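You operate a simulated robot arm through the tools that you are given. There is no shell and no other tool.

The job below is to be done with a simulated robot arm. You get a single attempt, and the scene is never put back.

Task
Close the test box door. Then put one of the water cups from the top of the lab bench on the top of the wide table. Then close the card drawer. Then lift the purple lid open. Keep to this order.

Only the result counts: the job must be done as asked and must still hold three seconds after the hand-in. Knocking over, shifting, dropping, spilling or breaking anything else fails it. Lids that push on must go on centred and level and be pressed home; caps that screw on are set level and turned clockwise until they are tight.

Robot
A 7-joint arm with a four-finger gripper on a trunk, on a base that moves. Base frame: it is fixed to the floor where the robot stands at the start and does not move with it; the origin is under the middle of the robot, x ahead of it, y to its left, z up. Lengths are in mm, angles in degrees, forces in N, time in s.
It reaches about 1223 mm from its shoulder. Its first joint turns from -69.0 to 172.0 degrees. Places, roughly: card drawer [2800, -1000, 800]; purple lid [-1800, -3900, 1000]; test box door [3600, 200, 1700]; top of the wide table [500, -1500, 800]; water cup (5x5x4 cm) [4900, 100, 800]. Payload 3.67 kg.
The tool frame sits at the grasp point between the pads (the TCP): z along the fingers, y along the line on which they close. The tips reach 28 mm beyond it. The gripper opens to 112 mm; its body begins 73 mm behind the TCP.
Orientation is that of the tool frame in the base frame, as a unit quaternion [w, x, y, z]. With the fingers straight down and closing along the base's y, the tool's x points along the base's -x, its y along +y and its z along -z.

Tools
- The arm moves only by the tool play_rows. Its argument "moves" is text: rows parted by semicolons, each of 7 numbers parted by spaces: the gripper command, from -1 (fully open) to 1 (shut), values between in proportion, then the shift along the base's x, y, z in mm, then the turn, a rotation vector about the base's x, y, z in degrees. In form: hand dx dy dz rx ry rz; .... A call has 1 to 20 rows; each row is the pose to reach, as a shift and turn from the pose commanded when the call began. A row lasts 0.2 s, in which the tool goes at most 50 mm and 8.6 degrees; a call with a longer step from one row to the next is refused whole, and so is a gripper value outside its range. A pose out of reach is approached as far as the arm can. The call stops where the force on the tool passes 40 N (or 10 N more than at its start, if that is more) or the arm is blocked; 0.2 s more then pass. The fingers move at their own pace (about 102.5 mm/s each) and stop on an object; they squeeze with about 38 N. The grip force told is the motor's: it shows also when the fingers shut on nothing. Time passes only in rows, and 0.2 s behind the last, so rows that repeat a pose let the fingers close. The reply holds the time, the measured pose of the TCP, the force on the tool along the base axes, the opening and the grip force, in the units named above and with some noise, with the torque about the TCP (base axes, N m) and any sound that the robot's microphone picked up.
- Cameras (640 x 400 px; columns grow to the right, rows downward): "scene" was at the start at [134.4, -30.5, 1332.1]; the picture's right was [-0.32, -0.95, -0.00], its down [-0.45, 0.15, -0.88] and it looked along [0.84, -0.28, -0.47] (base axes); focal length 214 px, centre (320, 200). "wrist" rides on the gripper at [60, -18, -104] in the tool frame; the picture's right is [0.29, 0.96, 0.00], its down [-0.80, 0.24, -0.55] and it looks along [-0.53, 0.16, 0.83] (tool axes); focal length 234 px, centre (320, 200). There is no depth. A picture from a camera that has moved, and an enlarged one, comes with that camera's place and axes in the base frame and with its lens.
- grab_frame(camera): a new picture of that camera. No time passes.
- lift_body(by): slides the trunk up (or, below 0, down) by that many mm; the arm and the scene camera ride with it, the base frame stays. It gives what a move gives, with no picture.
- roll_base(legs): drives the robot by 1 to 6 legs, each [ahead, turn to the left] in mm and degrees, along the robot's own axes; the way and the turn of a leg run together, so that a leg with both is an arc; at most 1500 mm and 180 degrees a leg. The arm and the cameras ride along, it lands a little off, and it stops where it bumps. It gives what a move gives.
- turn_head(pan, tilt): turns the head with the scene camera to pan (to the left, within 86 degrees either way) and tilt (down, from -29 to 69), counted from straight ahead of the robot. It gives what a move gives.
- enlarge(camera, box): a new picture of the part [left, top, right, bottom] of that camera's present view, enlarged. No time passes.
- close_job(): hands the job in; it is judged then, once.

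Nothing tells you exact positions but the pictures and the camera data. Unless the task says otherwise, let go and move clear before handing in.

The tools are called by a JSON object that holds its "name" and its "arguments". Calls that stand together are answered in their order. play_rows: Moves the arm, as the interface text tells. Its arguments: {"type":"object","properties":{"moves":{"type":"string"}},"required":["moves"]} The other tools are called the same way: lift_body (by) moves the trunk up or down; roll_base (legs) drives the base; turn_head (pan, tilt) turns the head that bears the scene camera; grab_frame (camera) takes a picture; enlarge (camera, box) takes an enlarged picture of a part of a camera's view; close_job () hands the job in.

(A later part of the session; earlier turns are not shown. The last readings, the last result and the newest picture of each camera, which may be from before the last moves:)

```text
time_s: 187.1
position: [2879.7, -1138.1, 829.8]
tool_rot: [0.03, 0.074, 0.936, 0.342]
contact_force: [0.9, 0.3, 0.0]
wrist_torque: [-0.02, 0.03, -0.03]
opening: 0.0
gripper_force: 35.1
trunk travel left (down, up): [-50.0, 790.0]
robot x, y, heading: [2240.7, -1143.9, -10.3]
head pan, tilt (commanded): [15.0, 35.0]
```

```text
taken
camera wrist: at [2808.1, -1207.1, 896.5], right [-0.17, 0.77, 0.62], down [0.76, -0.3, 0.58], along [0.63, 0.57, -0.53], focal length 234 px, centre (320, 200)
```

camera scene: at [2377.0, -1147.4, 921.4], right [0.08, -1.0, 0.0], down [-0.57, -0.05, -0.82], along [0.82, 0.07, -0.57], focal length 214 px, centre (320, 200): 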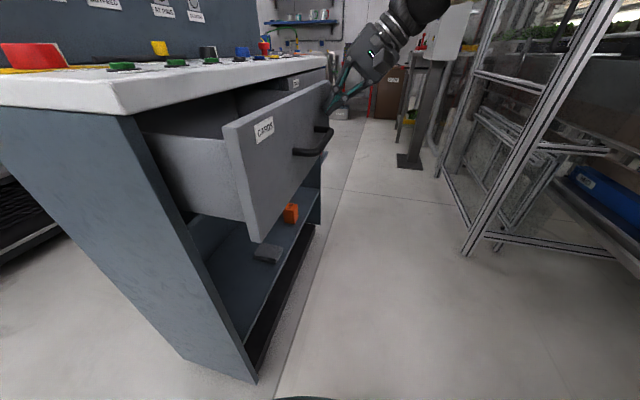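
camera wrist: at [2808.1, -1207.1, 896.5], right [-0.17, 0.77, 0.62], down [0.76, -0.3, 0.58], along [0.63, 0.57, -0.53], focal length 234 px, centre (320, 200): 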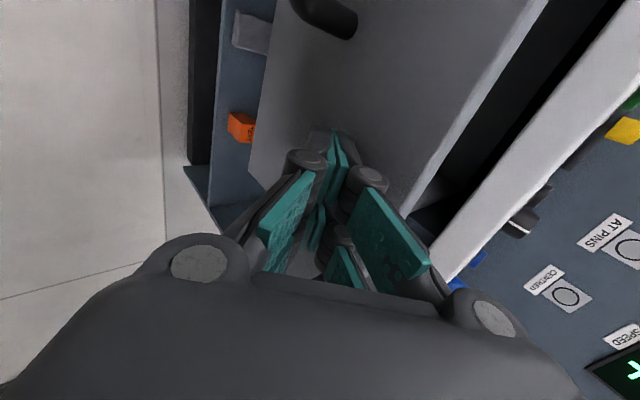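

The drawer (labelled CARDS) is moving in. I keep pushing gently until it stops.

{"name": "play_rows", "arguments": {"moves": "1 1.1 6.9 0 0 0 0; 1 2.2 13.8 0 0 0 0; 1 3.3 20.7 0 0 0 0; 1 4.3 27.7 0 0 0 0; 1 5.4 34.6 0 0 0 0; 1 6.5 41.5 0 0 0 0; 1 7.6 48.4 0 0 0 0; 1 8.7 55.3 0 0 0 0; 1 9.8 62.2 0 0 0 0; 1 10.9 69.2 0 0 0 0; 1 11.6 74 0 0 0 0; 1 12.4 79 0 0 0 0"}}

{"name": "grab_frame", "arguments": {"camera": "scene"}}

{"name": "grab_frame", "arguments": {"camera": "wrist"}}

```text
time_s: 189.7
position: [2891.4, -1057.9, 831.0]
tool_rot: [0.029, 0.074, 0.937, 0.341]
contact_force: [0.0, 0.5, -0.1]
wrist_torque: [0.0, 0.02, -0.01]
opening: 0.0
gripper_force: 36.1
trunk travel left (down, up): [-50.0, 790.0]
robot x, y, heading: [2237.8, -1146.4, -10.4]
head pan, tilt (commanded): [15.0, 35.0]
```

```text
taken
camera scene: at [2377.1, -1147.3, 921.4], right [0.08, -1.0, 0.0], down [-0.57, -0.05, -0.82], along [0.82, 0.06, -0.57], focal length 214 px, centre (320, 200)
```

scene: 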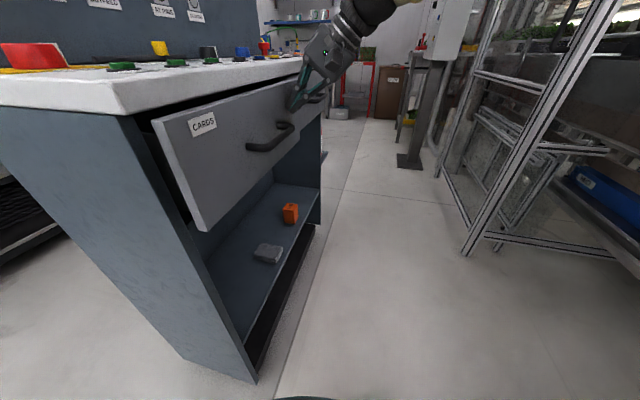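

```text
taken
camera wrist: at [2820.4, -1127.1, 896.7], right [-0.17, 0.77, 0.62], down [0.76, -0.3, 0.58], along [0.63, 0.57, -0.53], focal length 234 px, centre (320, 200)
```

wrist: 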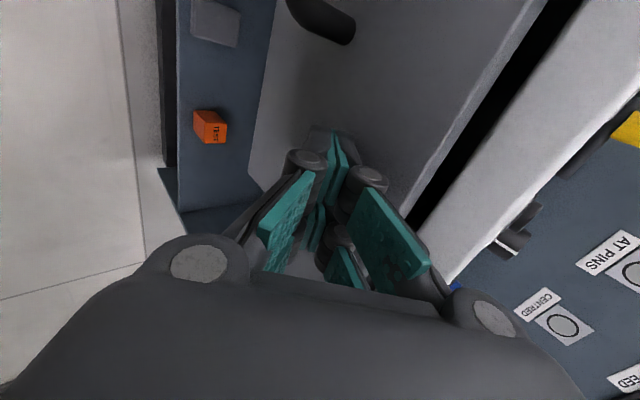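

Almost in; I continue in small steps until the stop is felt.

{"name": "play_rows", "arguments": {"moves": "1 0.8 5 0 0 0 0; 1 1.6 10 0 0 0 0; 1 2.4 15 0 0 0 0; 1 3.1 19 0 0 0 0; 1 3.7 23 0 0 0 0; 1 4.3 27 0 0 0 0; 1 4.8 30 0 0 0 0"}}

{"name": "grab_frame", "arguments": {"camera": "scene"}}

{"name": "grab_frame", "arguments": {"camera": "wrist"}}

```text
time_s: 191.3
position: [2895.6, -1032.8, 830.1]
tool_rot: [0.029, 0.075, 0.936, 0.341]
contact_force: [-14.3, -32.2, -2.7]
wrist_torque: [-0.38, 0.23, -0.54]
opening: 0.1
gripper_force: 35.2
trunk travel left (down, up): [-50.0, 790.0]
robot x, y, heading: [2244.5, -1144.9, -10.8]
head pan, tilt (commanded): [15.0, 35.0]
```

```text
taken
camera scene: at [2376.4, -1149.3, 921.4], right [0.08, -1.0, 0.0], down [-0.57, -0.04, -0.82], along [0.82, 0.06, -0.57], focal length 214 px, centre (320, 200)
```

scene: 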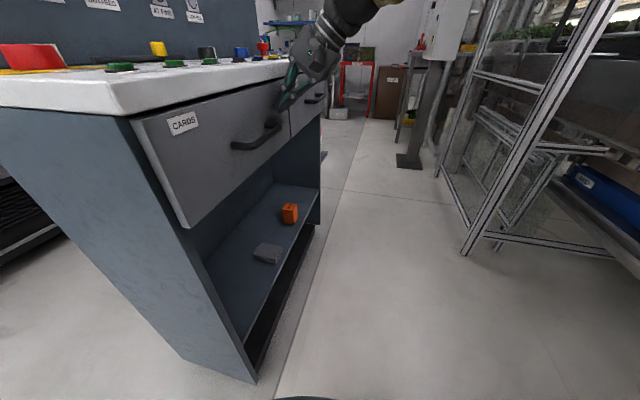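

```text
taken
camera wrist: at [2824.8, -1101.3, 896.6], right [-0.17, 0.77, 0.62], down [0.76, -0.3, 0.58], along [0.63, 0.57, -0.53], focal length 234 px, centre (320, 200)
```

wrist: 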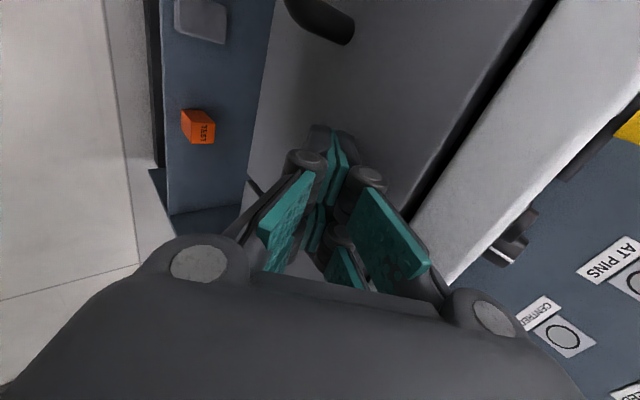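

{"name": "enlarge", "arguments": {"camera": "scene", "box": [110, 40, 350, 240]}}

{"name": "play_rows", "arguments": {"moves": "1 0.3 2 0 0 0 0; 1 0.6 4 0 0 0 0; 1 0.9 6 0 0 0 0"}}

```text
2.00 times, centred on (230, 140) of scene
camera zoom: at [2376.4, -1149.3, 921.4], right [0.08, -1.0, 0.0], down [-0.57, -0.04, -0.82], along [0.82, 0.06, -0.57], focal length 429 px, centre (500, 320)
```

zoom: 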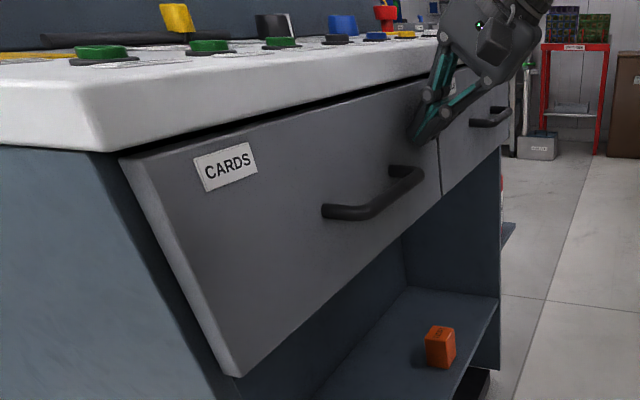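

```text
time_s: 191.6
position: [2895.8, -1032.1, 830.4]
tool_rot: [0.029, 0.075, 0.937, 0.341]
contact_force: [-11.2, -19.8, 2.8]
wrist_torque: [-0.18, 0.04, -0.32]
opening: 0.3
gripper_force: 36.1
trunk travel left (down, up): [-50.0, 790.0]
robot x, y, heading: [2242.5, -1142.7, -10.7]
head pan, tilt (commanded): [15.0, 35.0]
stopped in row 1: the force on the tool passed its limit at 48 N (the readings are from after the stop); the commanded pose is now the measured one
```

The drawer is home, flush with its neighbour, and resists further pushing. I back the arm off and raise it clear.

{"name": "play_rows", "arguments": {"moves": "1 -1.5 -10 0 0 0 0; 1 -4.6 -30 0 0 0 0; 1 -9 -60 0 0 0 0; 1 -14 -95 0 0 0 0; 1 -20 -135 0 0 0 0; 1 -26 -175 0 0 0 0; 1 -32 -210 0 0 0 0"}}

{"name": "lift_body", "arguments": {"by": 400}}

{"name": "grab_frame", "arguments": {"camera": "scene"}}

```text
time_s: 193.2
position: [2865.1, -1239.4, 828.5]
tool_rot: [0.029, 0.075, 0.937, 0.341]
contact_force: [0.1, 0.7, -0.1]
wrist_torque: [0.03, 0.0, 0.01]
opening: 0.0
gripper_force: 35.8
trunk travel left (down, up): [-50.0, 790.0]
robot x, y, heading: [2243.2, -1143.6, -10.7]
head pan, tilt (commanded): [15.0, 35.0]
```

```text
time_s: 197.1
position: [2864.6, -1240.9, 1227.9]
tool_rot: [0.029, 0.075, 0.937, 0.341]
contact_force: [0.2, 0.0, -0.6]
wrist_torque: [-0.01, 0.05, 0.02]
opening: 0.0
gripper_force: 35.5
trunk travel left (down, up): [-450.0, 390.0]
robot x, y, heading: [2244.8, -1141.8, -10.6]
head pan, tilt (commanded): [15.0, 35.0]
```

```text
taken
camera scene: at [2377.0, -1148.1, 1321.3], right [0.08, -1.0, 0.0], down [-0.57, -0.04, -0.82], along [0.82, 0.06, -0.57], focal length 214 px, centre (320, 200)
```

scene: 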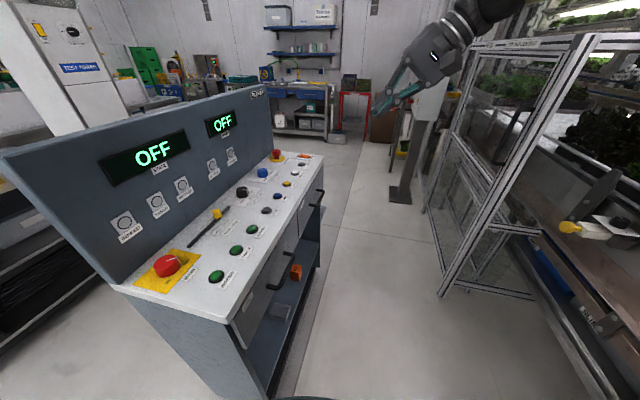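

The drawer is closed. Before driving off I fold the arm back to tool-down near the body and raise the trunk, so it clears the console's panel when turning.

{"name": "play_rows", "arguments": {"moves": "1 -20 -9 3 -6.6 1.04 0; 1 -41 -18 6 -13.2 2.1 0; 1 -61 -27 9 -19.75 3.13 0; 1 -82 -37 12 -26.3 4.2 0; 1 -102 -46 15 -32.9 5.2 0; 1 -122 -55 18 -39.5 6.26 0; 1 -122 -55 18 -39.5 6.26 0"}}

{"name": "lift_body", "arguments": {"by": 250}}

{"name": "roll_base", "arguments": {"legs": [[0, 145.4], [960, 0], [0, 45]]}}

{"name": "turn_head", "arguments": {"pan": 15, "tilt": 20}}

{"name": "grab_frame", "arguments": {"camera": "scene"}}

```text
time_s: 198.7
position: [2742.2, -1295.3, 1247.3]
tool_rot: [0.002, 0.079, 0.997, -0.001]
contact_force: [-0.1, -0.8, -0.1]
wrist_torque: [-0.01, -0.02, 0.02]
opening: 0.0
gripper_force: 36.0
trunk travel left (down, up): [-450.0, 390.0]
robot x, y, heading: [2244.0, -1143.3, -10.8]
head pan, tilt (commanded): [15.0, 35.0]
```

```text
time_s: 201.2
position: [2742.0, -1294.3, 1497.1]
tool_rot: [0.002, 0.079, 0.997, 0.0]
contact_force: [-0.5, -0.8, 0.1]
wrist_torque: [0.0, 0.01, 0.0]
opening: 0.3
gripper_force: 35.9
trunk travel left (down, up): [-700.0, 140.0]
robot x, y, heading: [2240.0, -1142.6, -10.6]
head pan, tilt (commanded): [15.0, 35.0]
```

```text
time_s: 214.4
position: [1021.6, -441.7, 1496.9]
tool_rot: [0.0, 0.999, 0.032, -0.002]
contact_force: [-0.1, -0.8, -0.1]
wrist_torque: [0.01, 0.02, -0.03]
opening: 0.0
gripper_force: 35.6
trunk travel left (down, up): [-700.0, 140.0]
robot x, y, heading: [1541.3, -479.9, -177.6]
head pan, tilt (commanded): [15.0, 35.0]
```

```text
time_s: 215.2
position: [1022.2, -442.7, 1497.2]
tool_rot: [-0.001, 0.999, 0.032, -0.003]
contact_force: [1.3, -0.4, 0.1]
wrist_torque: [0.01, 0.02, -0.05]
opening: 0.0
gripper_force: 35.8
trunk travel left (down, up): [-700.0, 140.0]
robot x, y, heading: [1543.3, -478.8, -178.0]
head pan, tilt (commanded): [15.0, 20.0]
```

```text
taken
camera scene: at [1402.0, -510.8, 1595.2], right [-0.29, 0.96, 0.0], down [0.33, 0.1, -0.94], along [-0.9, -0.27, -0.34], focal length 214 px, centre (320, 200)
```

scene: 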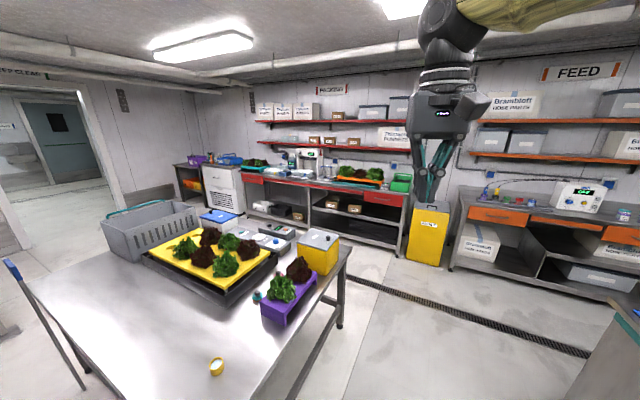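

The cup stands where I put it. The purple object seems to be on a small table at the far end of the packing bench; I zoom in there.

{"name": "enlarge", "arguments": {"camera": "scene", "box": [160, 130, 320, 230]}}

{"name": "enlarge", "arguments": {"camera": "scene", "box": [170, 140, 250, 190]}}

```text
4.00 times, centred on (240, 180) of scene
camera zoom: at [1402.0, -510.8, 1595.2], right [-0.29, 0.96, 0.0], down [0.33, 0.1, -0.94], along [-0.9, -0.27, -0.34], focal length 858 px, centre (640, 280)
```

zoom: 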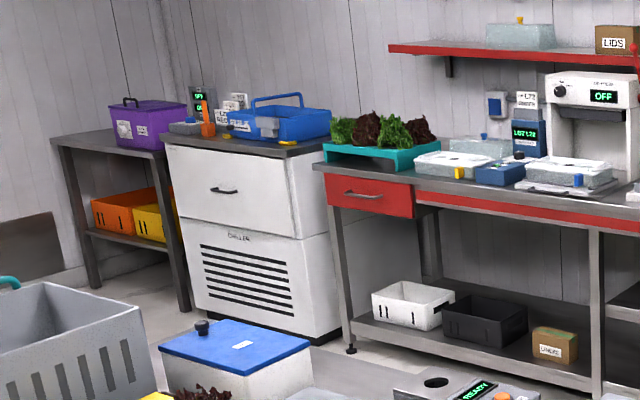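

```text
8.00 times, centred on (210, 165) of scene
camera zoom: at [1402.0, -510.8, 1595.2], right [-0.29, 0.96, 0.0], down [0.33, 0.1, -0.94], along [-0.9, -0.27, -0.34], focal length 1716 px, centre (1200, 480)
```

zoom: 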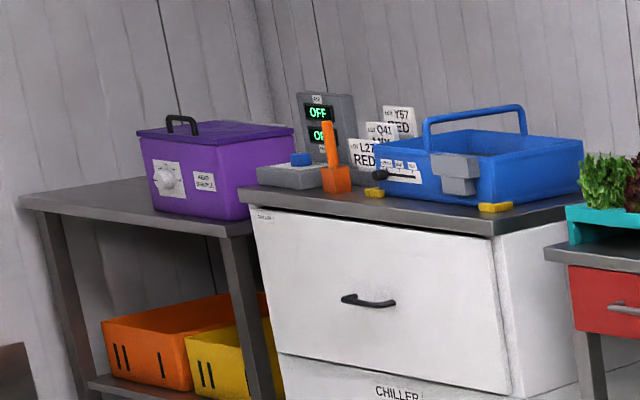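

The purple box (with a hinged purple lid and black handle) stands on a small table near [-1700, -3800], past the chiller. I'll drive around the wide table's west end and down the packing aisle in stages.

{"name": "roll_base", "arguments": {"legs": [[0, -8], [1500, 0], [455, 0]]}}

{"name": "turn_head", "arguments": {"pan": 60, "tilt": 20}}

{"name": "grab_frame", "arguments": {"camera": "scene"}}

```text
time_s: 225.5
position: [-906.5, -191.5, 1496.6]
tool_rot: [0.0, 1.0, -0.031, -0.002]
contact_force: [-0.4, -0.3, -0.7]
wrist_torque: [0.01, -0.05, 0.0]
opening: 0.1
gripper_force: 35.8
trunk travel left (down, up): [-700.0, 140.0]
robot x, y, heading: [-393.9, -294.0, 175.1]
head pan, tilt (commanded): [15.0, 20.0]
```

```text
time_s: 226.6
position: [-905.2, -192.3, 1495.6]
tool_rot: [0.0, 0.999, -0.032, -0.001]
contact_force: [-0.3, -1.1, -0.5]
wrist_torque: [0.02, 0.02, 0.0]
opening: 0.0
gripper_force: 35.2
trunk travel left (down, up): [-700.0, 140.0]
robot x, y, heading: [-390.0, -295.5, 175.0]
head pan, tilt (commanded): [60.0, 20.0]
```

```text
taken
camera scene: at [-498.5, -366.9, 1595.2], right [-0.82, 0.58, 0.0], down [0.2, 0.28, -0.94], along [-0.54, -0.77, -0.34], focal length 214 px, centre (320, 200)
```

scene: 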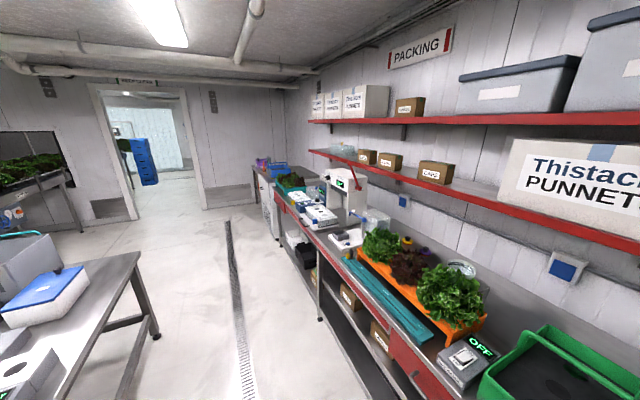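

{"name": "roll_base", "arguments": {"legs": [[0, 83.9], [1500, 0], [1000, 0]]}}

{"name": "turn_head", "arguments": {"pan": -20, "tilt": 25}}

{"name": "grab_frame", "arguments": {"camera": "scene"}}

```text
time_s: 242.4
position: [-1011.2, -3237.7, 1495.9]
tool_rot: [0.002, 0.759, 0.651, -0.002]
contact_force: [0.0, 0.2, -0.8]
wrist_torque: [0.0, 0.02, 0.0]
opening: 0.0
gripper_force: 36.0
trunk travel left (down, up): [-700.0, 140.0]
robot x, y, heading: [-861.1, -2738.4, -100.6]
head pan, tilt (commanded): [60.0, 20.0]
```

```text
time_s: 243.9
position: [-1012.3, -3236.5, 1496.8]
tool_rot: [0.001, 0.76, 0.65, -0.002]
contact_force: [-0.8, -0.4, -0.6]
wrist_torque: [-0.03, -0.02, 0.02]
opening: 0.0
gripper_force: 35.7
trunk travel left (down, up): [-700.0, 140.0]
robot x, y, heading: [-861.8, -2734.9, -100.6]
head pan, tilt (commanded): [-20.0, 25.0]
```

```text
taken
camera scene: at [-919.9, -2866.5, 1587.1], right [-0.86, 0.51, 0.0], down [0.21, 0.36, -0.91], along [-0.46, -0.78, -0.42], focal length 214 px, centre (320, 200)
```

scene: 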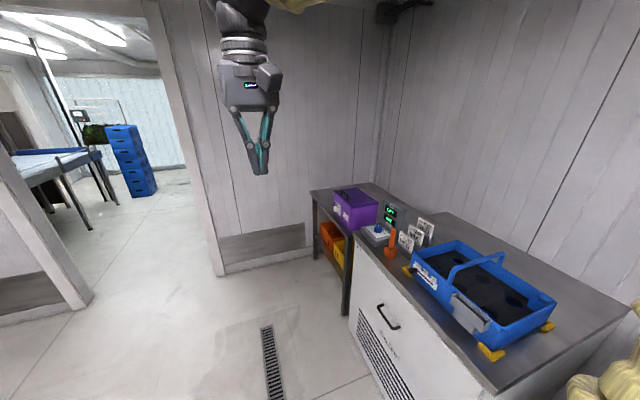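

{"name": "enlarge", "arguments": {"camera": "scene", "box": [300, 160, 460, 290]}}

{"name": "enlarge", "arguments": {"camera": "scene", "box": [320, 175, 400, 235]}}

```text
3.08 times, centred on (380, 225) of scene
camera zoom: at [-919.9, -2866.5, 1587.1], right [-0.86, 0.51, 0.0], down [0.21, 0.36, -0.91], along [-0.46, -0.78, -0.42], focal length 660 px, centre (135, 123)
```

zoom: 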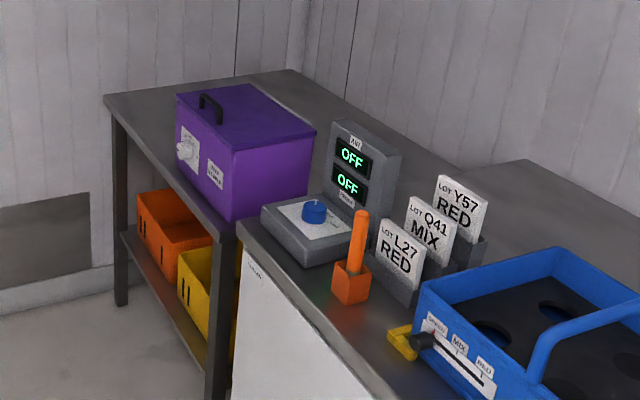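

```text
6.67 times, centred on (360, 205) of scene
camera zoom: at [-919.9, -2866.5, 1587.1], right [-0.86, 0.51, 0.0], down [0.21, 0.36, -0.91], along [-0.46, -0.78, -0.42], focal length 1430 px, centre (53, 167)
```

zoom: 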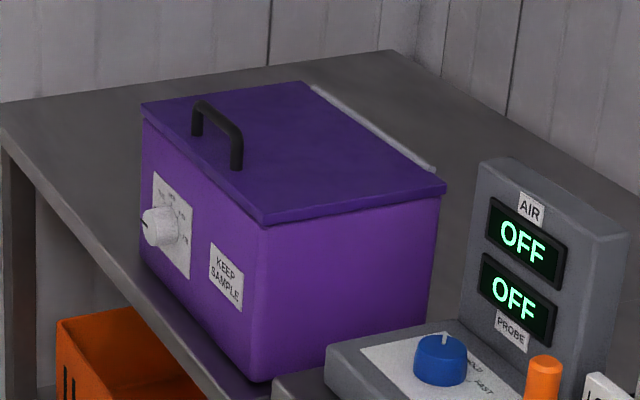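

Now I see it well: the purple lid hinges at its back (west) edge and has a black bar handle near the front edge, centre ≈[-1740, -3930], bar z≈1028. I'll park east of it facing west.

{"name": "roll_base", "arguments": {"legs": [[0, -6.4], [1287, 0], [0, -82.8]]}}

{"name": "turn_head", "arguments": {"pan": 0, "tilt": 45}}

{"name": "grab_frame", "arguments": {"camera": "scene"}}

{"name": "grab_frame", "arguments": {"camera": "wrist"}}

```text
time_s: 254.4
position: [-1736.1, -3835.0, 1497.4]
tool_rot: [-0.001, 0.998, -0.063, -0.003]
contact_force: [0.3, 0.4, -0.2]
wrist_torque: [0.0, 0.0, 0.02]
opening: 0.3
gripper_force: 35.3
trunk travel left (down, up): [-700.0, 140.0]
robot x, y, heading: [-1231.1, -3970.5, 171.4]
head pan, tilt (commanded): [-20.0, 25.0]
```

```text
time_s: 255.3
position: [-1736.2, -3834.4, 1497.7]
tool_rot: [0.0, 0.998, -0.065, -0.002]
contact_force: [-0.6, 0.2, 0.2]
wrist_torque: [0.01, -0.02, -0.01]
opening: 0.1
gripper_force: 36.0
trunk travel left (down, up): [-700.0, 140.0]
robot x, y, heading: [-1231.4, -3969.6, 171.4]
head pan, tilt (commanded): [0.0, 45.0]
```

```text
taken
camera scene: at [-1362.6, -3950.8, 1556.6], right [0.15, 0.99, 0.0], down [0.7, -0.11, -0.71], along [-0.7, 0.11, -0.71], focal length 214 px, centre (320, 200)
```

scene: 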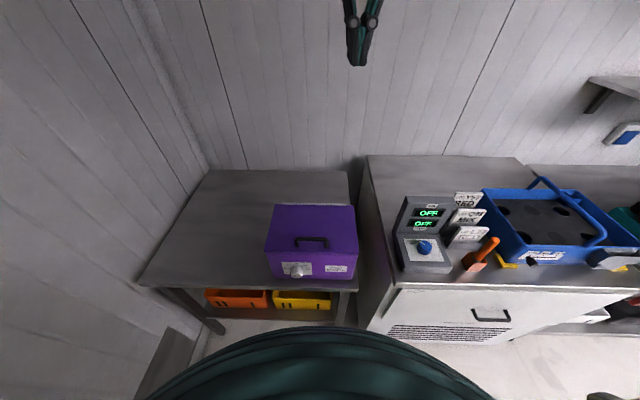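

```text
taken
camera wrist: at [-1672.3, -3823.2, 1599.2], right [0.16, -0.99, 0.0], down [-0.82, -0.14, 0.56], along [-0.55, -0.09, -0.83], focal length 234 px, centre (320, 200)
```

wrist: 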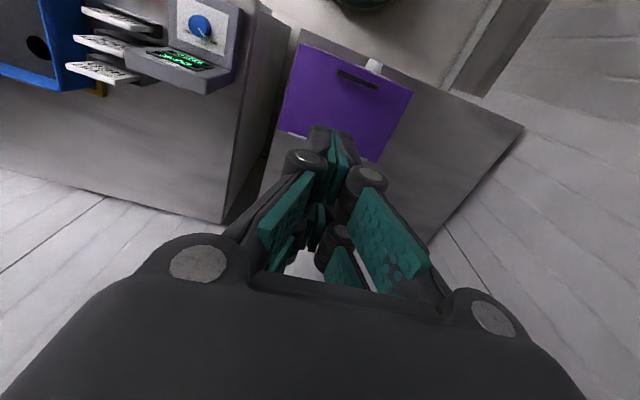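

{"name": "enlarge", "arguments": {"camera": "scene", "box": [255, 195, 367, 285]}}

{"name": "enlarge", "arguments": {"camera": "wrist", "box": [270, 20, 430, 170]}}

```text
4.44 times, centred on (311, 240) of scene
camera zoom: at [-1362.6, -3950.8, 1556.6], right [0.15, 0.99, 0.0], down [0.7, -0.11, -0.71], along [-0.7, 0.11, -0.71], focal length 953 px, centre (360, 22)
```

zoom: 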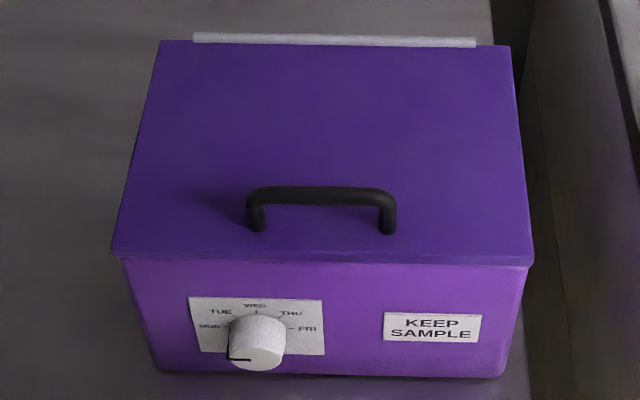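

```text
2.67 times, centred on (350, 95) of wrist
camera zoom: at [-1672.3, -3823.2, 1599.2], right [0.16, -0.99, 0.0], down [-0.82, -0.14, 0.56], along [-0.55, -0.09, -0.83], focal length 624 px, centre (240, 480)
```

zoom: 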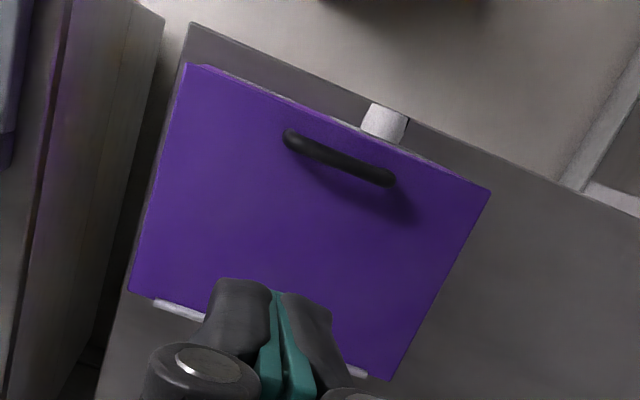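

Box geometry is now clear: lid top z≈995, hinge line ≈[-1871,-3751]–[-1919,-4029], bar handle centre ≈[-1721,-3918,1036]. I rotate the tool so the fingers close across the bar and move above it.

{"name": "play_rows", "arguments": {"moves": "-0.1 1 -7 -8 0 0 -7.7; -0.1 2.5 -14 -16 0 0 -15.4; -0.1 4 -21 -24 0 0 -23.1; -0.1 5 -28 -32 0 0 -30.8; -0.1 6 -35 -40 0 0 -38.5; -0.1 7.5 -42 -48 0 0 -46.2; -0.1 9 -49 -56 0 0 -53.8; -0.1 10 -56 -64 0 0 -61.5; -0.1 11 -63 -72 0 0 -69.2; -0.1 12.5 -70 -80 0 0 -76.9; -0.1 14 -77 -88 0 0 -84.6; -0.1 15 -84 -97 0 0 -92.3; -0.1 15 -84 -97 0 0 -92.3"}}

{"name": "grab_frame", "arguments": {"camera": "wrist"}}

{"name": "grab_frame", "arguments": {"camera": "scene"}}

```text
time_s: 258.1
position: [-1720.2, -3918.0, 1401.3]
tool_rot: [0.001, -0.644, 0.765, 0.001]
contact_force: [0.1, -0.1, -0.6]
wrist_torque: [0.0, -0.02, 0.0]
opening: 61.6
gripper_force: 0.0
trunk travel left (down, up): [-700.0, 140.0]
robot x, y, heading: [-1231.2, -3971.6, 171.0]
head pan, tilt (commanded): [0.0, 45.0]
```

```text
taken
camera wrist: at [-1711.7, -3979.6, 1502.3], right [-0.99, -0.12, 0.0], down [-0.1, 0.82, 0.56], along [-0.07, 0.55, -0.83], focal length 234 px, centre (320, 200)
```

wrist: 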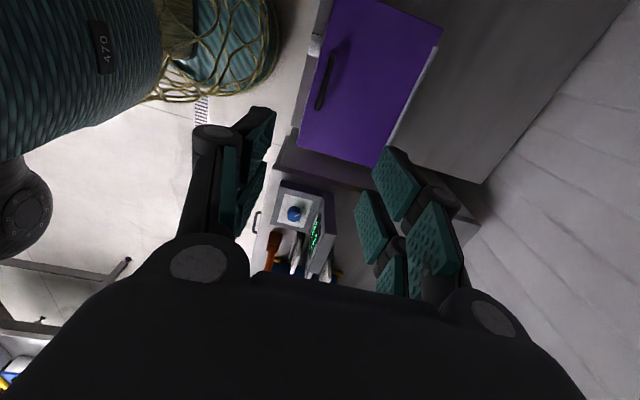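

```text
taken
camera scene: at [-1362.5, -3950.5, 1556.5], right [0.15, 0.99, 0.0], down [0.7, -0.11, -0.71], along [-0.7, 0.11, -0.71], focal length 214 px, centre (320, 200)
```

scene: 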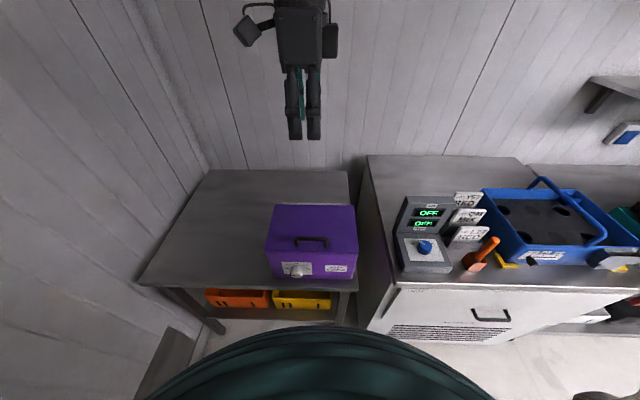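

Yaw is fine. I lower the trunk so the open fingers come just above the handle, and check alignment.

{"name": "lift_body", "arguments": {"by": -280}}

{"name": "grab_frame", "arguments": {"camera": "wrist"}}

{"name": "grab_frame", "arguments": {"camera": "scene"}}

{"name": "enlarge", "arguments": {"camera": "scene", "box": [220, 60, 400, 200]}}

```text
time_s: 260.9
position: [-1720.7, -3917.8, 1120.6]
tool_rot: [0.001, -0.646, 0.763, 0.001]
contact_force: [0.1, -0.8, 0.0]
wrist_torque: [0.03, 0.01, -0.03]
opening: 61.6
gripper_force: 0.1
trunk travel left (down, up): [-420.0, 420.0]
robot x, y, heading: [-1231.7, -3967.6, 171.0]
head pan, tilt (commanded): [0.0, 45.0]
```

```text
taken
camera wrist: at [-1711.6, -3980.2, 1222.4], right [-0.99, -0.12, 0.0], down [-0.1, 0.82, 0.56], along [-0.07, 0.55, -0.83], focal length 234 px, centre (320, 200)
```

wrist: 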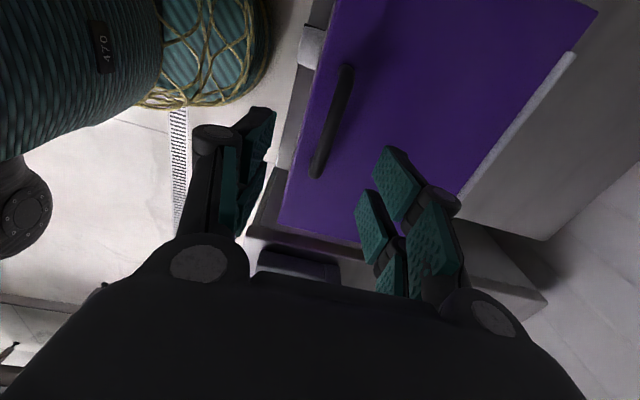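

```text
taken
camera scene: at [-1362.5, -3951.1, 1276.6], right [0.15, 0.99, 0.0], down [0.7, -0.11, -0.71], along [-0.7, 0.11, -0.71], focal length 214 px, centre (320, 200)
```

scene: 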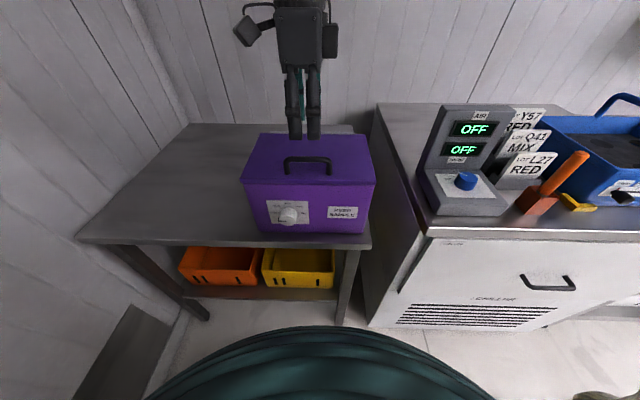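

```text
2.86 times, centred on (310, 130) of scene
camera zoom: at [-1362.5, -3951.1, 1276.6], right [0.15, 0.99, 0.0], down [0.7, -0.11, -0.71], along [-0.7, 0.11, -0.71], focal length 613 px, centre (349, 400)
```

zoom: 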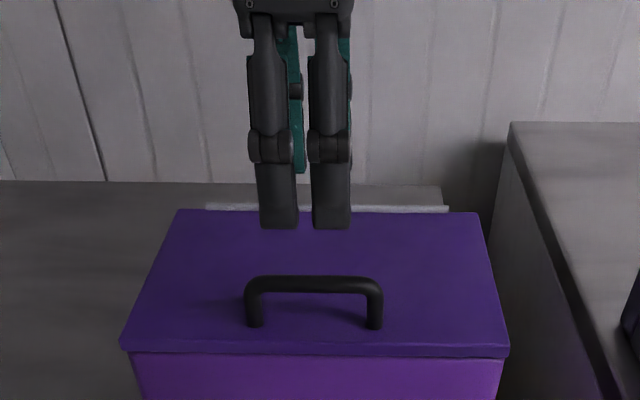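

Handle centre by both cameras ≈[-1722, -3921]. I shift slightly and descend so the pads straddle the bar, tips staying above the lid.

{"name": "play_rows", "arguments": {"moves": "-0.1 -2 -4 -20 0 0 0; -0.1 -2 -4 -40 0 0 0; -0.1 -2 -4 -55 0 0 0; -0.1 -2 -4 -67 0 0 0; -0.1 -2 -4 -75 0 0 0; -0.1 -2 -4 -79 0 0 0; -0.1 -2 -4 -79 0 0 0"}}

{"name": "grab_frame", "arguments": {"camera": "wrist"}}

{"name": "enlarge", "arguments": {"camera": "scene", "box": [220, 80, 400, 220]}}

```text
time_s: 262.5
position: [-1722.6, -3921.7, 1040.5]
tool_rot: [0.001, -0.645, 0.764, 0.001]
contact_force: [-0.7, -0.2, 0.0]
wrist_torque: [0.02, 0.0, -0.02]
opening: 61.6
gripper_force: 0.0
trunk travel left (down, up): [-420.0, 420.0]
robot x, y, heading: [-1231.8, -3973.4, 171.2]
head pan, tilt (commanded): [0.0, 45.0]
```

```text
taken
camera wrist: at [-1714.1, -3984.4, 1143.1], right [-0.99, -0.12, 0.0], down [-0.1, 0.82, 0.56], along [-0.07, 0.55, -0.83], focal length 234 px, centre (320, 200)
```

wrist: 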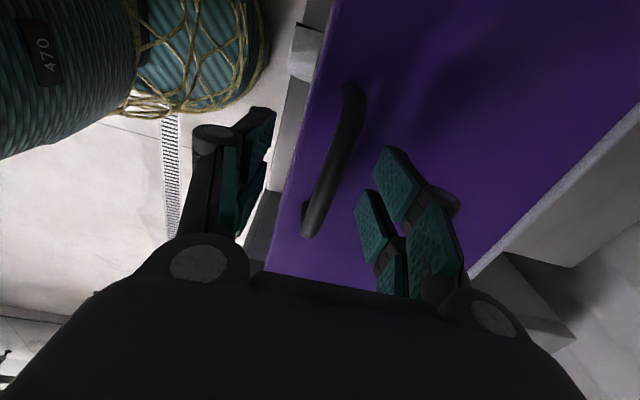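

```text
2.86 times, centred on (310, 150) of scene
camera zoom: at [-1362.5, -3951.0, 1276.5], right [0.15, 0.99, 0.0], down [0.7, -0.11, -0.71], along [-0.7, 0.11, -0.71], focal length 613 px, centre (349, 343)
```

zoom: 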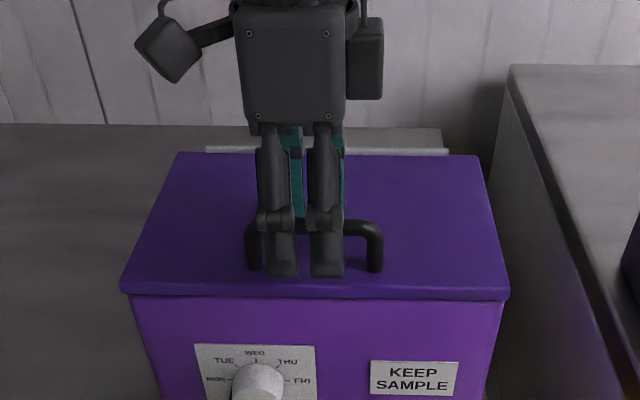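

The fingers are slightly south of the handle's middle in the scene view; I shift 3 mm north and close on the bar.

{"name": "play_rows", "arguments": {"moves": "-0.1 0.5 3.5 1 0 0 0; 0.2 0.5 3.5 1 0 0 0; 0.5 0.5 3.5 1 0 0 0; 0.7 0.5 3.5 1 0 0 0; 1 0.5 3.5 1 0 0 0; 1 0.5 3.5 1 0 0 0; 1 0.5 3.5 1 0 0 0"}}

{"name": "grab_frame", "arguments": {"camera": "wrist"}}

{"name": "enlarge", "arguments": {"camera": "scene", "box": [220, 80, 400, 220]}}

```text
time_s: 263.8
position: [-1728.1, -3917.9, 1041.5]
tool_rot: [-0.001, -0.644, 0.765, 0.002]
contact_force: [-19.7, 0.8, -6.3]
wrist_torque: [0.67, 0.36, -1.51]
opening: 12.8
gripper_force: 45.2
trunk travel left (down, up): [-420.0, 420.0]
robot x, y, heading: [-1233.4, -3968.3, 171.2]
head pan, tilt (commanded): [0.0, 45.0]
stopped in row 6: the force on the tool passed its limit at 46 N (the readings are from after the stop); the commanded pose is now the measured one
```

```text
taken
camera wrist: at [-1719.2, -3979.7, 1144.4], right [-0.99, -0.12, 0.0], down [-0.1, 0.83, 0.56], along [-0.07, 0.55, -0.83], focal length 234 px, centre (320, 200)
```

wrist: 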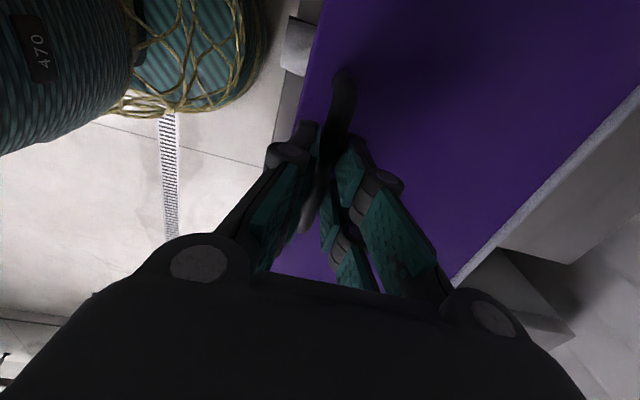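

```text
2.86 times, centred on (310, 150) of scene
camera zoom: at [-1365.5, -3950.8, 1276.1], right [0.15, 0.99, 0.0], down [0.7, -0.11, -0.71], along [-0.7, 0.11, -0.71], focal length 613 px, centre (349, 343)
```

zoom: 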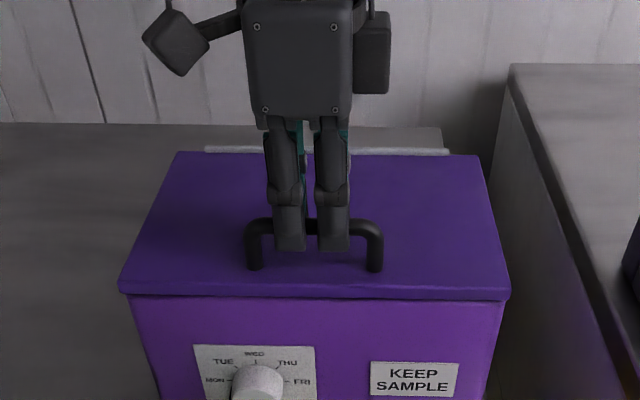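

The bar is gripped (opening 12.8 mm), box unmoved. I start lifting along the lid's hinge arc by a few degrees.

{"name": "play_rows", "arguments": {"moves": "1 0 0 0 0 0 0; 1 -0.7 0.1 3 0 0 0; 1 -1.5 0.2 6 0 0 0; 1 -2.8 0.5 10 0 0 0; 1 -4.1 0.7 14.5 0 0 0; 1 -4.1 0.7 14.5 0 0 0"}}

{"name": "enlarge", "arguments": {"camera": "scene", "box": [220, 80, 400, 220]}}

{"name": "grab_frame", "arguments": {"camera": "wrist"}}

```text
time_s: 265.2
position: [-1731.8, -3917.8, 1056.6]
tool_rot: [0.0, -0.645, 0.765, 0.001]
contact_force: [-25.8, 2.9, -10.3]
wrist_torque: [0.96, 0.06, -1.75]
opening: 12.8
gripper_force: 45.4
trunk travel left (down, up): [-420.0, 420.0]
robot x, y, heading: [-1231.3, -3972.6, 171.1]
head pan, tilt (commanded): [0.0, 45.0]
```

```text
2.86 times, centred on (310, 150) of scene
camera zoom: at [-1365.9, -3950.7, 1276.2], right [0.15, 0.99, 0.0], down [0.7, -0.11, -0.71], along [-0.7, 0.11, -0.71], focal length 613 px, centre (349, 343)
```

zoom: 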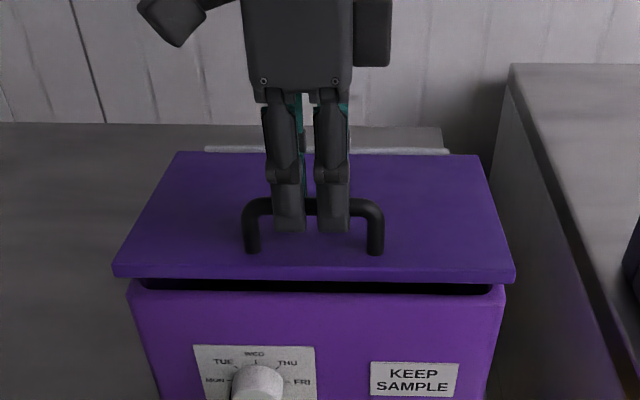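

```text
taken
camera wrist: at [-1722.8, -3979.2, 1158.2], right [-0.99, -0.12, 0.0], down [-0.1, 0.82, 0.56], along [-0.07, 0.55, -0.83], focal length 234 px, centre (320, 200)
```

wrist: 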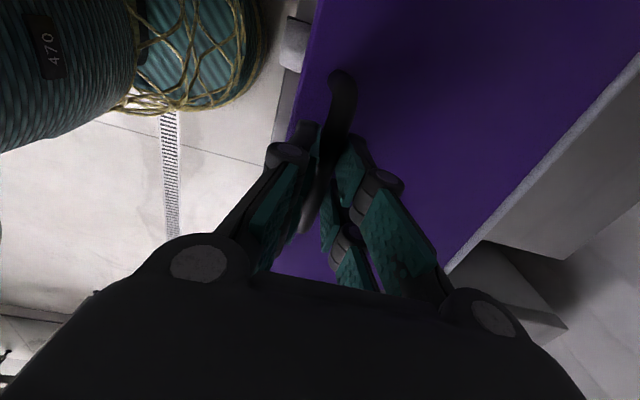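

The lid is coming up. There is some sideways force toward the hinge, so I bias the path a little west and continue to about 15°.

{"name": "play_rows", "arguments": {"moves": "1 -3 0.5 2 0 0 0; 1 -5.5 0.9 7 0 0 0; 1 -8.4 1.4 14.1 0 0 0; 1 -11.5 1.9 21 0 0 0; 1 -14.9 2.5 27.6 0 0 0; 1 -14.9 2.5 27.6 0 0 0"}}

{"name": "enlarge", "arguments": {"camera": "scene", "box": [220, 60, 400, 220]}}

```text
time_s: 266.6
position: [-1743.5, -3914.9, 1085.2]
tool_rot: [-0.001, -0.645, 0.764, 0.002]
contact_force: [14.0, 4.3, 2.4]
wrist_torque: [1.04, -0.57, -2.0]
opening: 12.7
gripper_force: 45.1
trunk travel left (down, up): [-420.0, 420.0]
robot x, y, heading: [-1231.4, -3970.4, 171.1]
head pan, tilt (commanded): [0.0, 45.0]
```

```text
2.50 times, centred on (310, 140) of scene
camera zoom: at [-1361.5, -3950.6, 1276.8], right [0.15, 0.99, 0.0], down [0.7, -0.11, -0.71], along [-0.7, 0.11, -0.71], focal length 536 px, centre (345, 350)
```

zoom: 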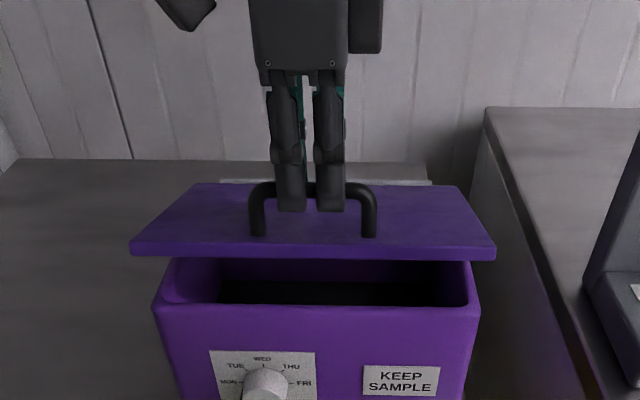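

{"name": "play_rows", "arguments": {"moves": "1 -3.6 0.6 6.5 0 0 -0.4; 1 -7.3 1.2 12.9 0 0 -0.8; 1 -11.2 1.9 19.1 0 0 -1.2; 1 -15.6 2.6 25.1 0 0 -1.5; 1 -20.1 3.3 30.9 0 0 -1.5; 1 -24.8 4.1 36.4 0 0 -1.5; 1 -24.8 4.1 36.4 0 0 -1.5"}}

{"name": "enlarge", "arguments": {"camera": "scene", "box": [220, 40, 400, 220]}}

{"name": "grab_frame", "arguments": {"camera": "wrist"}}

```text
time_s: 268.2
position: [-1767.1, -3910.3, 1123.3]
tool_rot: [-0.003, -0.635, 0.773, 0.003]
contact_force: [16.3, -1.4, 11.4]
wrist_torque: [-0.53, -0.08, 1.19]
opening: 12.8
gripper_force: 44.3
trunk travel left (down, up): [-420.0, 420.0]
robot x, y, heading: [-1232.4, -3968.2, 171.1]
head pan, tilt (commanded): [0.0, 45.0]
```

```text
2.22 times, centred on (310, 130) of scene
camera zoom: at [-1360.8, -3950.9, 1276.9], right [0.15, 0.99, 0.0], down [0.7, -0.11, -0.71], along [-0.7, 0.11, -0.71], focal length 477 px, centre (342, 356)
```

zoom: 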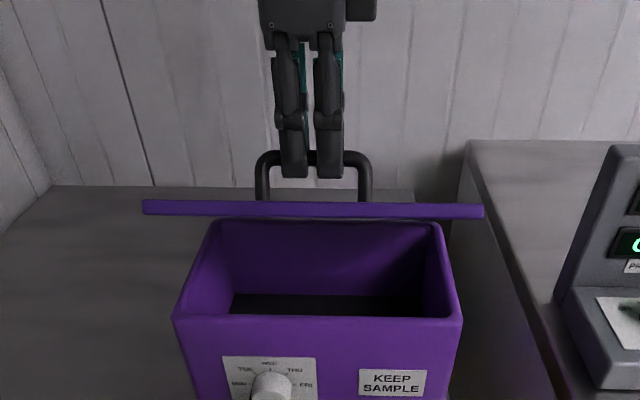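

```text
taken
camera wrist: at [-1759.4, -3972.9, 1225.6], right [-1.0, -0.1, 0.01], down [-0.08, 0.83, 0.56], along [-0.06, 0.55, -0.83], focal length 234 px, centre (320, 200)
```

wrist: 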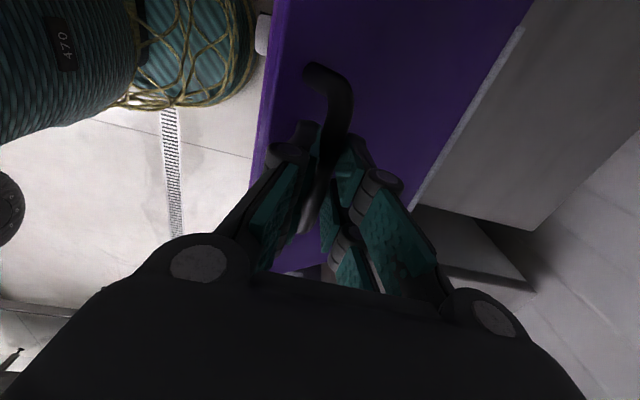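

The lid is at about 30°. I continue along the arc to about 45°, with small corrections for the measured forces.

{"name": "play_rows", "arguments": {"moves": "1 -4.4 0.7 5.8 0 0 0.3; 1 -9.8 1.6 11.4 0 0 0.6; 1 -15.6 2.6 16.3 0 0 0.6; 1 -21.4 3.6 20.9 0 0 0.6; 1 -27.5 4.6 25.3 0 0 0.6; 1 -33.7 5.6 29.3 0 0 0.6; 1 -33.7 5.6 29.3 0 0 0.6"}}

{"name": "enlarge", "arguments": {"camera": "scene", "box": [220, 20, 400, 220]}}

{"name": "grab_frame", "arguments": {"camera": "wrist"}}

```text
time_s: 269.8
position: [-1799.6, -3905.1, 1152.2]
tool_rot: [-0.001, -0.638, 0.77, 0.003]
contact_force: [12.5, 0.1, 16.0]
wrist_torque: [0.75, -0.36, -1.3]
opening: 12.1
gripper_force: 45.1
trunk travel left (down, up): [-420.0, 420.0]
robot x, y, heading: [-1229.8, -3973.8, 171.5]
head pan, tilt (commanded): [0.0, 45.0]
```

```text
2.00 times, centred on (310, 120) of scene
camera zoom: at [-1360.7, -3951.0, 1276.9], right [0.15, 0.99, 0.0], down [0.7, -0.11, -0.71], along [-0.7, 0.11, -0.71], focal length 429 px, centre (340, 360)
```

zoom: 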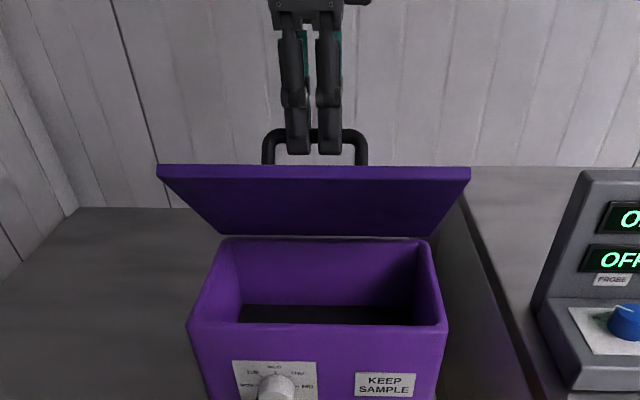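

```text
taken
camera wrist: at [-1791.8, -3966.8, 1254.8], right [-0.99, -0.11, 0.01], down [-0.08, 0.83, 0.56], along [-0.06, 0.55, -0.83], focal length 234 px, centre (320, 200)
```

wrist: 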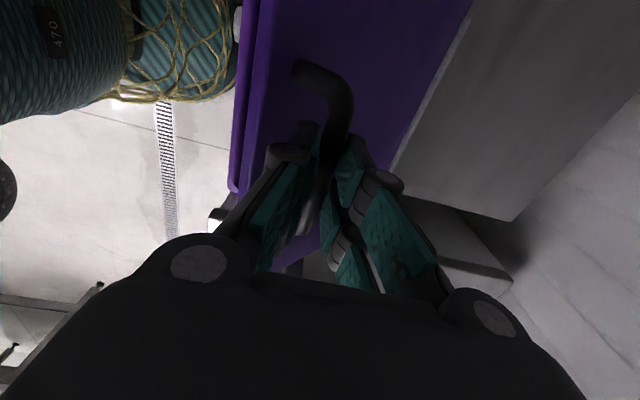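

Now about 47°. Forces are modest; I continue to about 65°.

{"name": "play_rows", "arguments": {"moves": "1 -5.5 0.9 4.8 0 0 0.3; 1 -12 2 8.7 0 0 0.4; 1 -18.7 3.1 12 0 0 0.4; 1 -25.6 4.3 14.8 0 0 0.4; 1 -32.6 5.4 17.4 0 0 0.4; 1 -39.7 6.6 19.7 0 0 0.4; 1 -47 7.8 21.7 0 0 0.4; 1 -54.2 9 23.3 0 0 0.4; 1 -54.2 9 23.3 0 0 0.4"}}

{"name": "grab_frame", "arguments": {"camera": "scene"}}

{"name": "grab_frame", "arguments": {"camera": "wrist"}}

```text
time_s: 271.8
position: [-1852.9, -3895.5, 1175.2]
tool_rot: [-0.002, -0.641, 0.768, 0.003]
contact_force: [12.5, 9.2, 34.7]
wrist_torque: [0.3, -0.23, -2.13]
opening: 12.6
gripper_force: 45.2
trunk travel left (down, up): [-420.0, 420.0]
robot x, y, heading: [-1228.9, -3970.8, 171.2]
head pan, tilt (commanded): [0.0, 45.0]
```

```text
taken
camera scene: at [-1359.5, -3950.1, 1277.1], right [0.15, 0.99, 0.0], down [0.7, -0.11, -0.71], along [-0.7, 0.11, -0.71], focal length 214 px, centre (320, 200)
```

scene: 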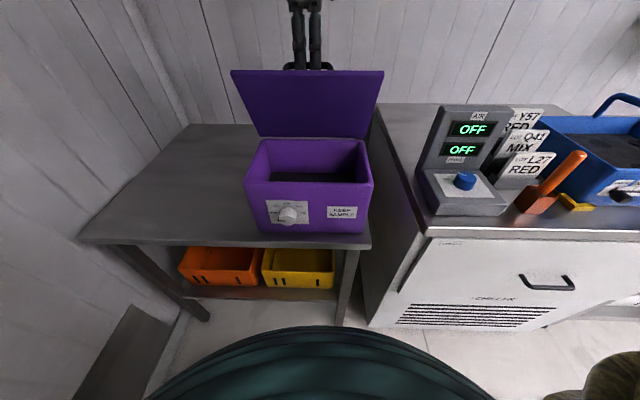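

```text
taken
camera wrist: at [-1844.5, -3957.0, 1278.9], right [-0.99, -0.11, 0.01], down [-0.09, 0.83, 0.56], along [-0.07, 0.55, -0.83], focal length 234 px, centre (320, 200)
```

wrist: 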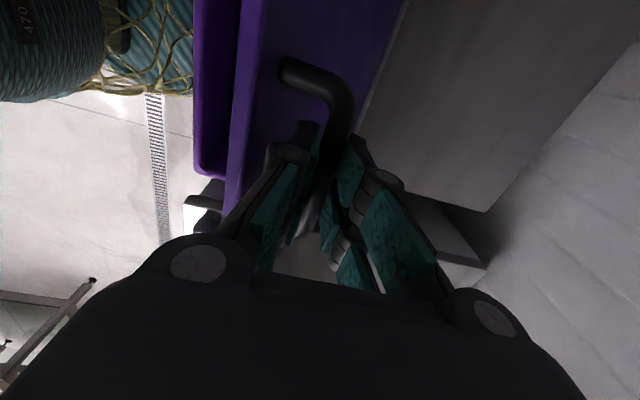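

About 67° now; the lid's arc is a little higher than planned, so I raise the path and correct yaw slightly, going on to about 80°.

{"name": "play_rows", "arguments": {"moves": "1 0 0 3 0 0 -0.5; 1 -6.5 1.1 4.5 0 0 -0.9; 1 -14 2.3 5.6 0 0 -0.9; 1 -21.6 3.6 6.2 0 0 -0.9; 1 -29.2 4.9 6.7 0 0 -0.9; 1 -36.7 6.1 6.7 0 0 -0.9; 1 -44.3 7.4 6.5 0 0 -0.9; 1 -44.3 7.4 6.5 0 0 -0.9"}}

{"name": "grab_frame", "arguments": {"camera": "scene"}}

{"name": "grab_frame", "arguments": {"camera": "wrist"}}

```text
time_s: 273.6
position: [-1898.2, -3888.7, 1181.0]
tool_rot: [-0.002, -0.635, 0.773, 0.003]
contact_force: [3.2, 14.7, 28.7]
wrist_torque: [0.13, 0.07, -0.4]
opening: 11.9
gripper_force: 45.1
trunk travel left (down, up): [-420.0, 420.0]
robot x, y, heading: [-1230.7, -3968.0, 171.2]
head pan, tilt (commanded): [0.0, 45.0]
```

```text
taken
camera scene: at [-1360.8, -3949.3, 1276.9], right [0.15, 0.99, 0.0], down [0.7, -0.11, -0.71], along [-0.7, 0.11, -0.71], focal length 214 px, centre (320, 200)
```

scene: 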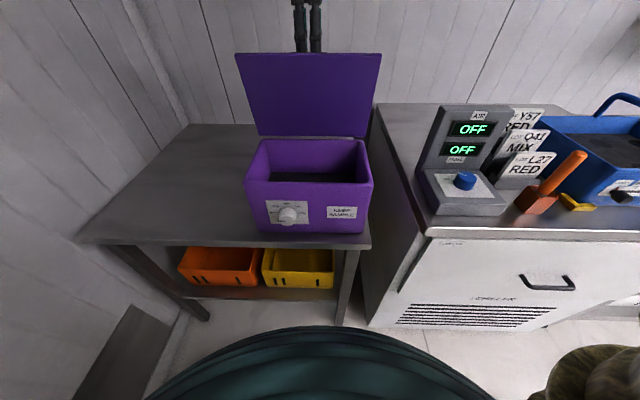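

```text
taken
camera wrist: at [-1891.4, -3948.8, 1284.3], right [-1.0, -0.1, 0.01], down [-0.08, 0.83, 0.56], along [-0.06, 0.55, -0.83], focal length 234 px, centre (320, 200)
```

wrist: 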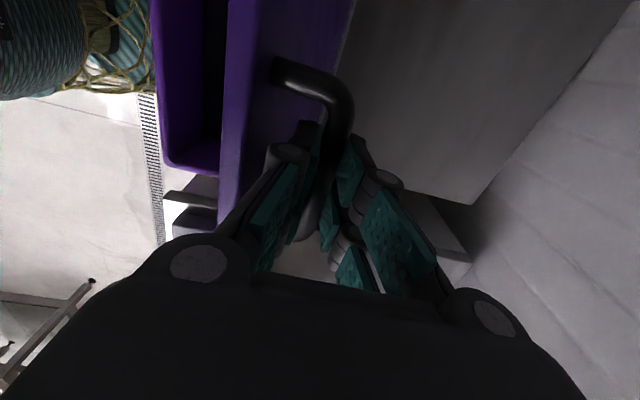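

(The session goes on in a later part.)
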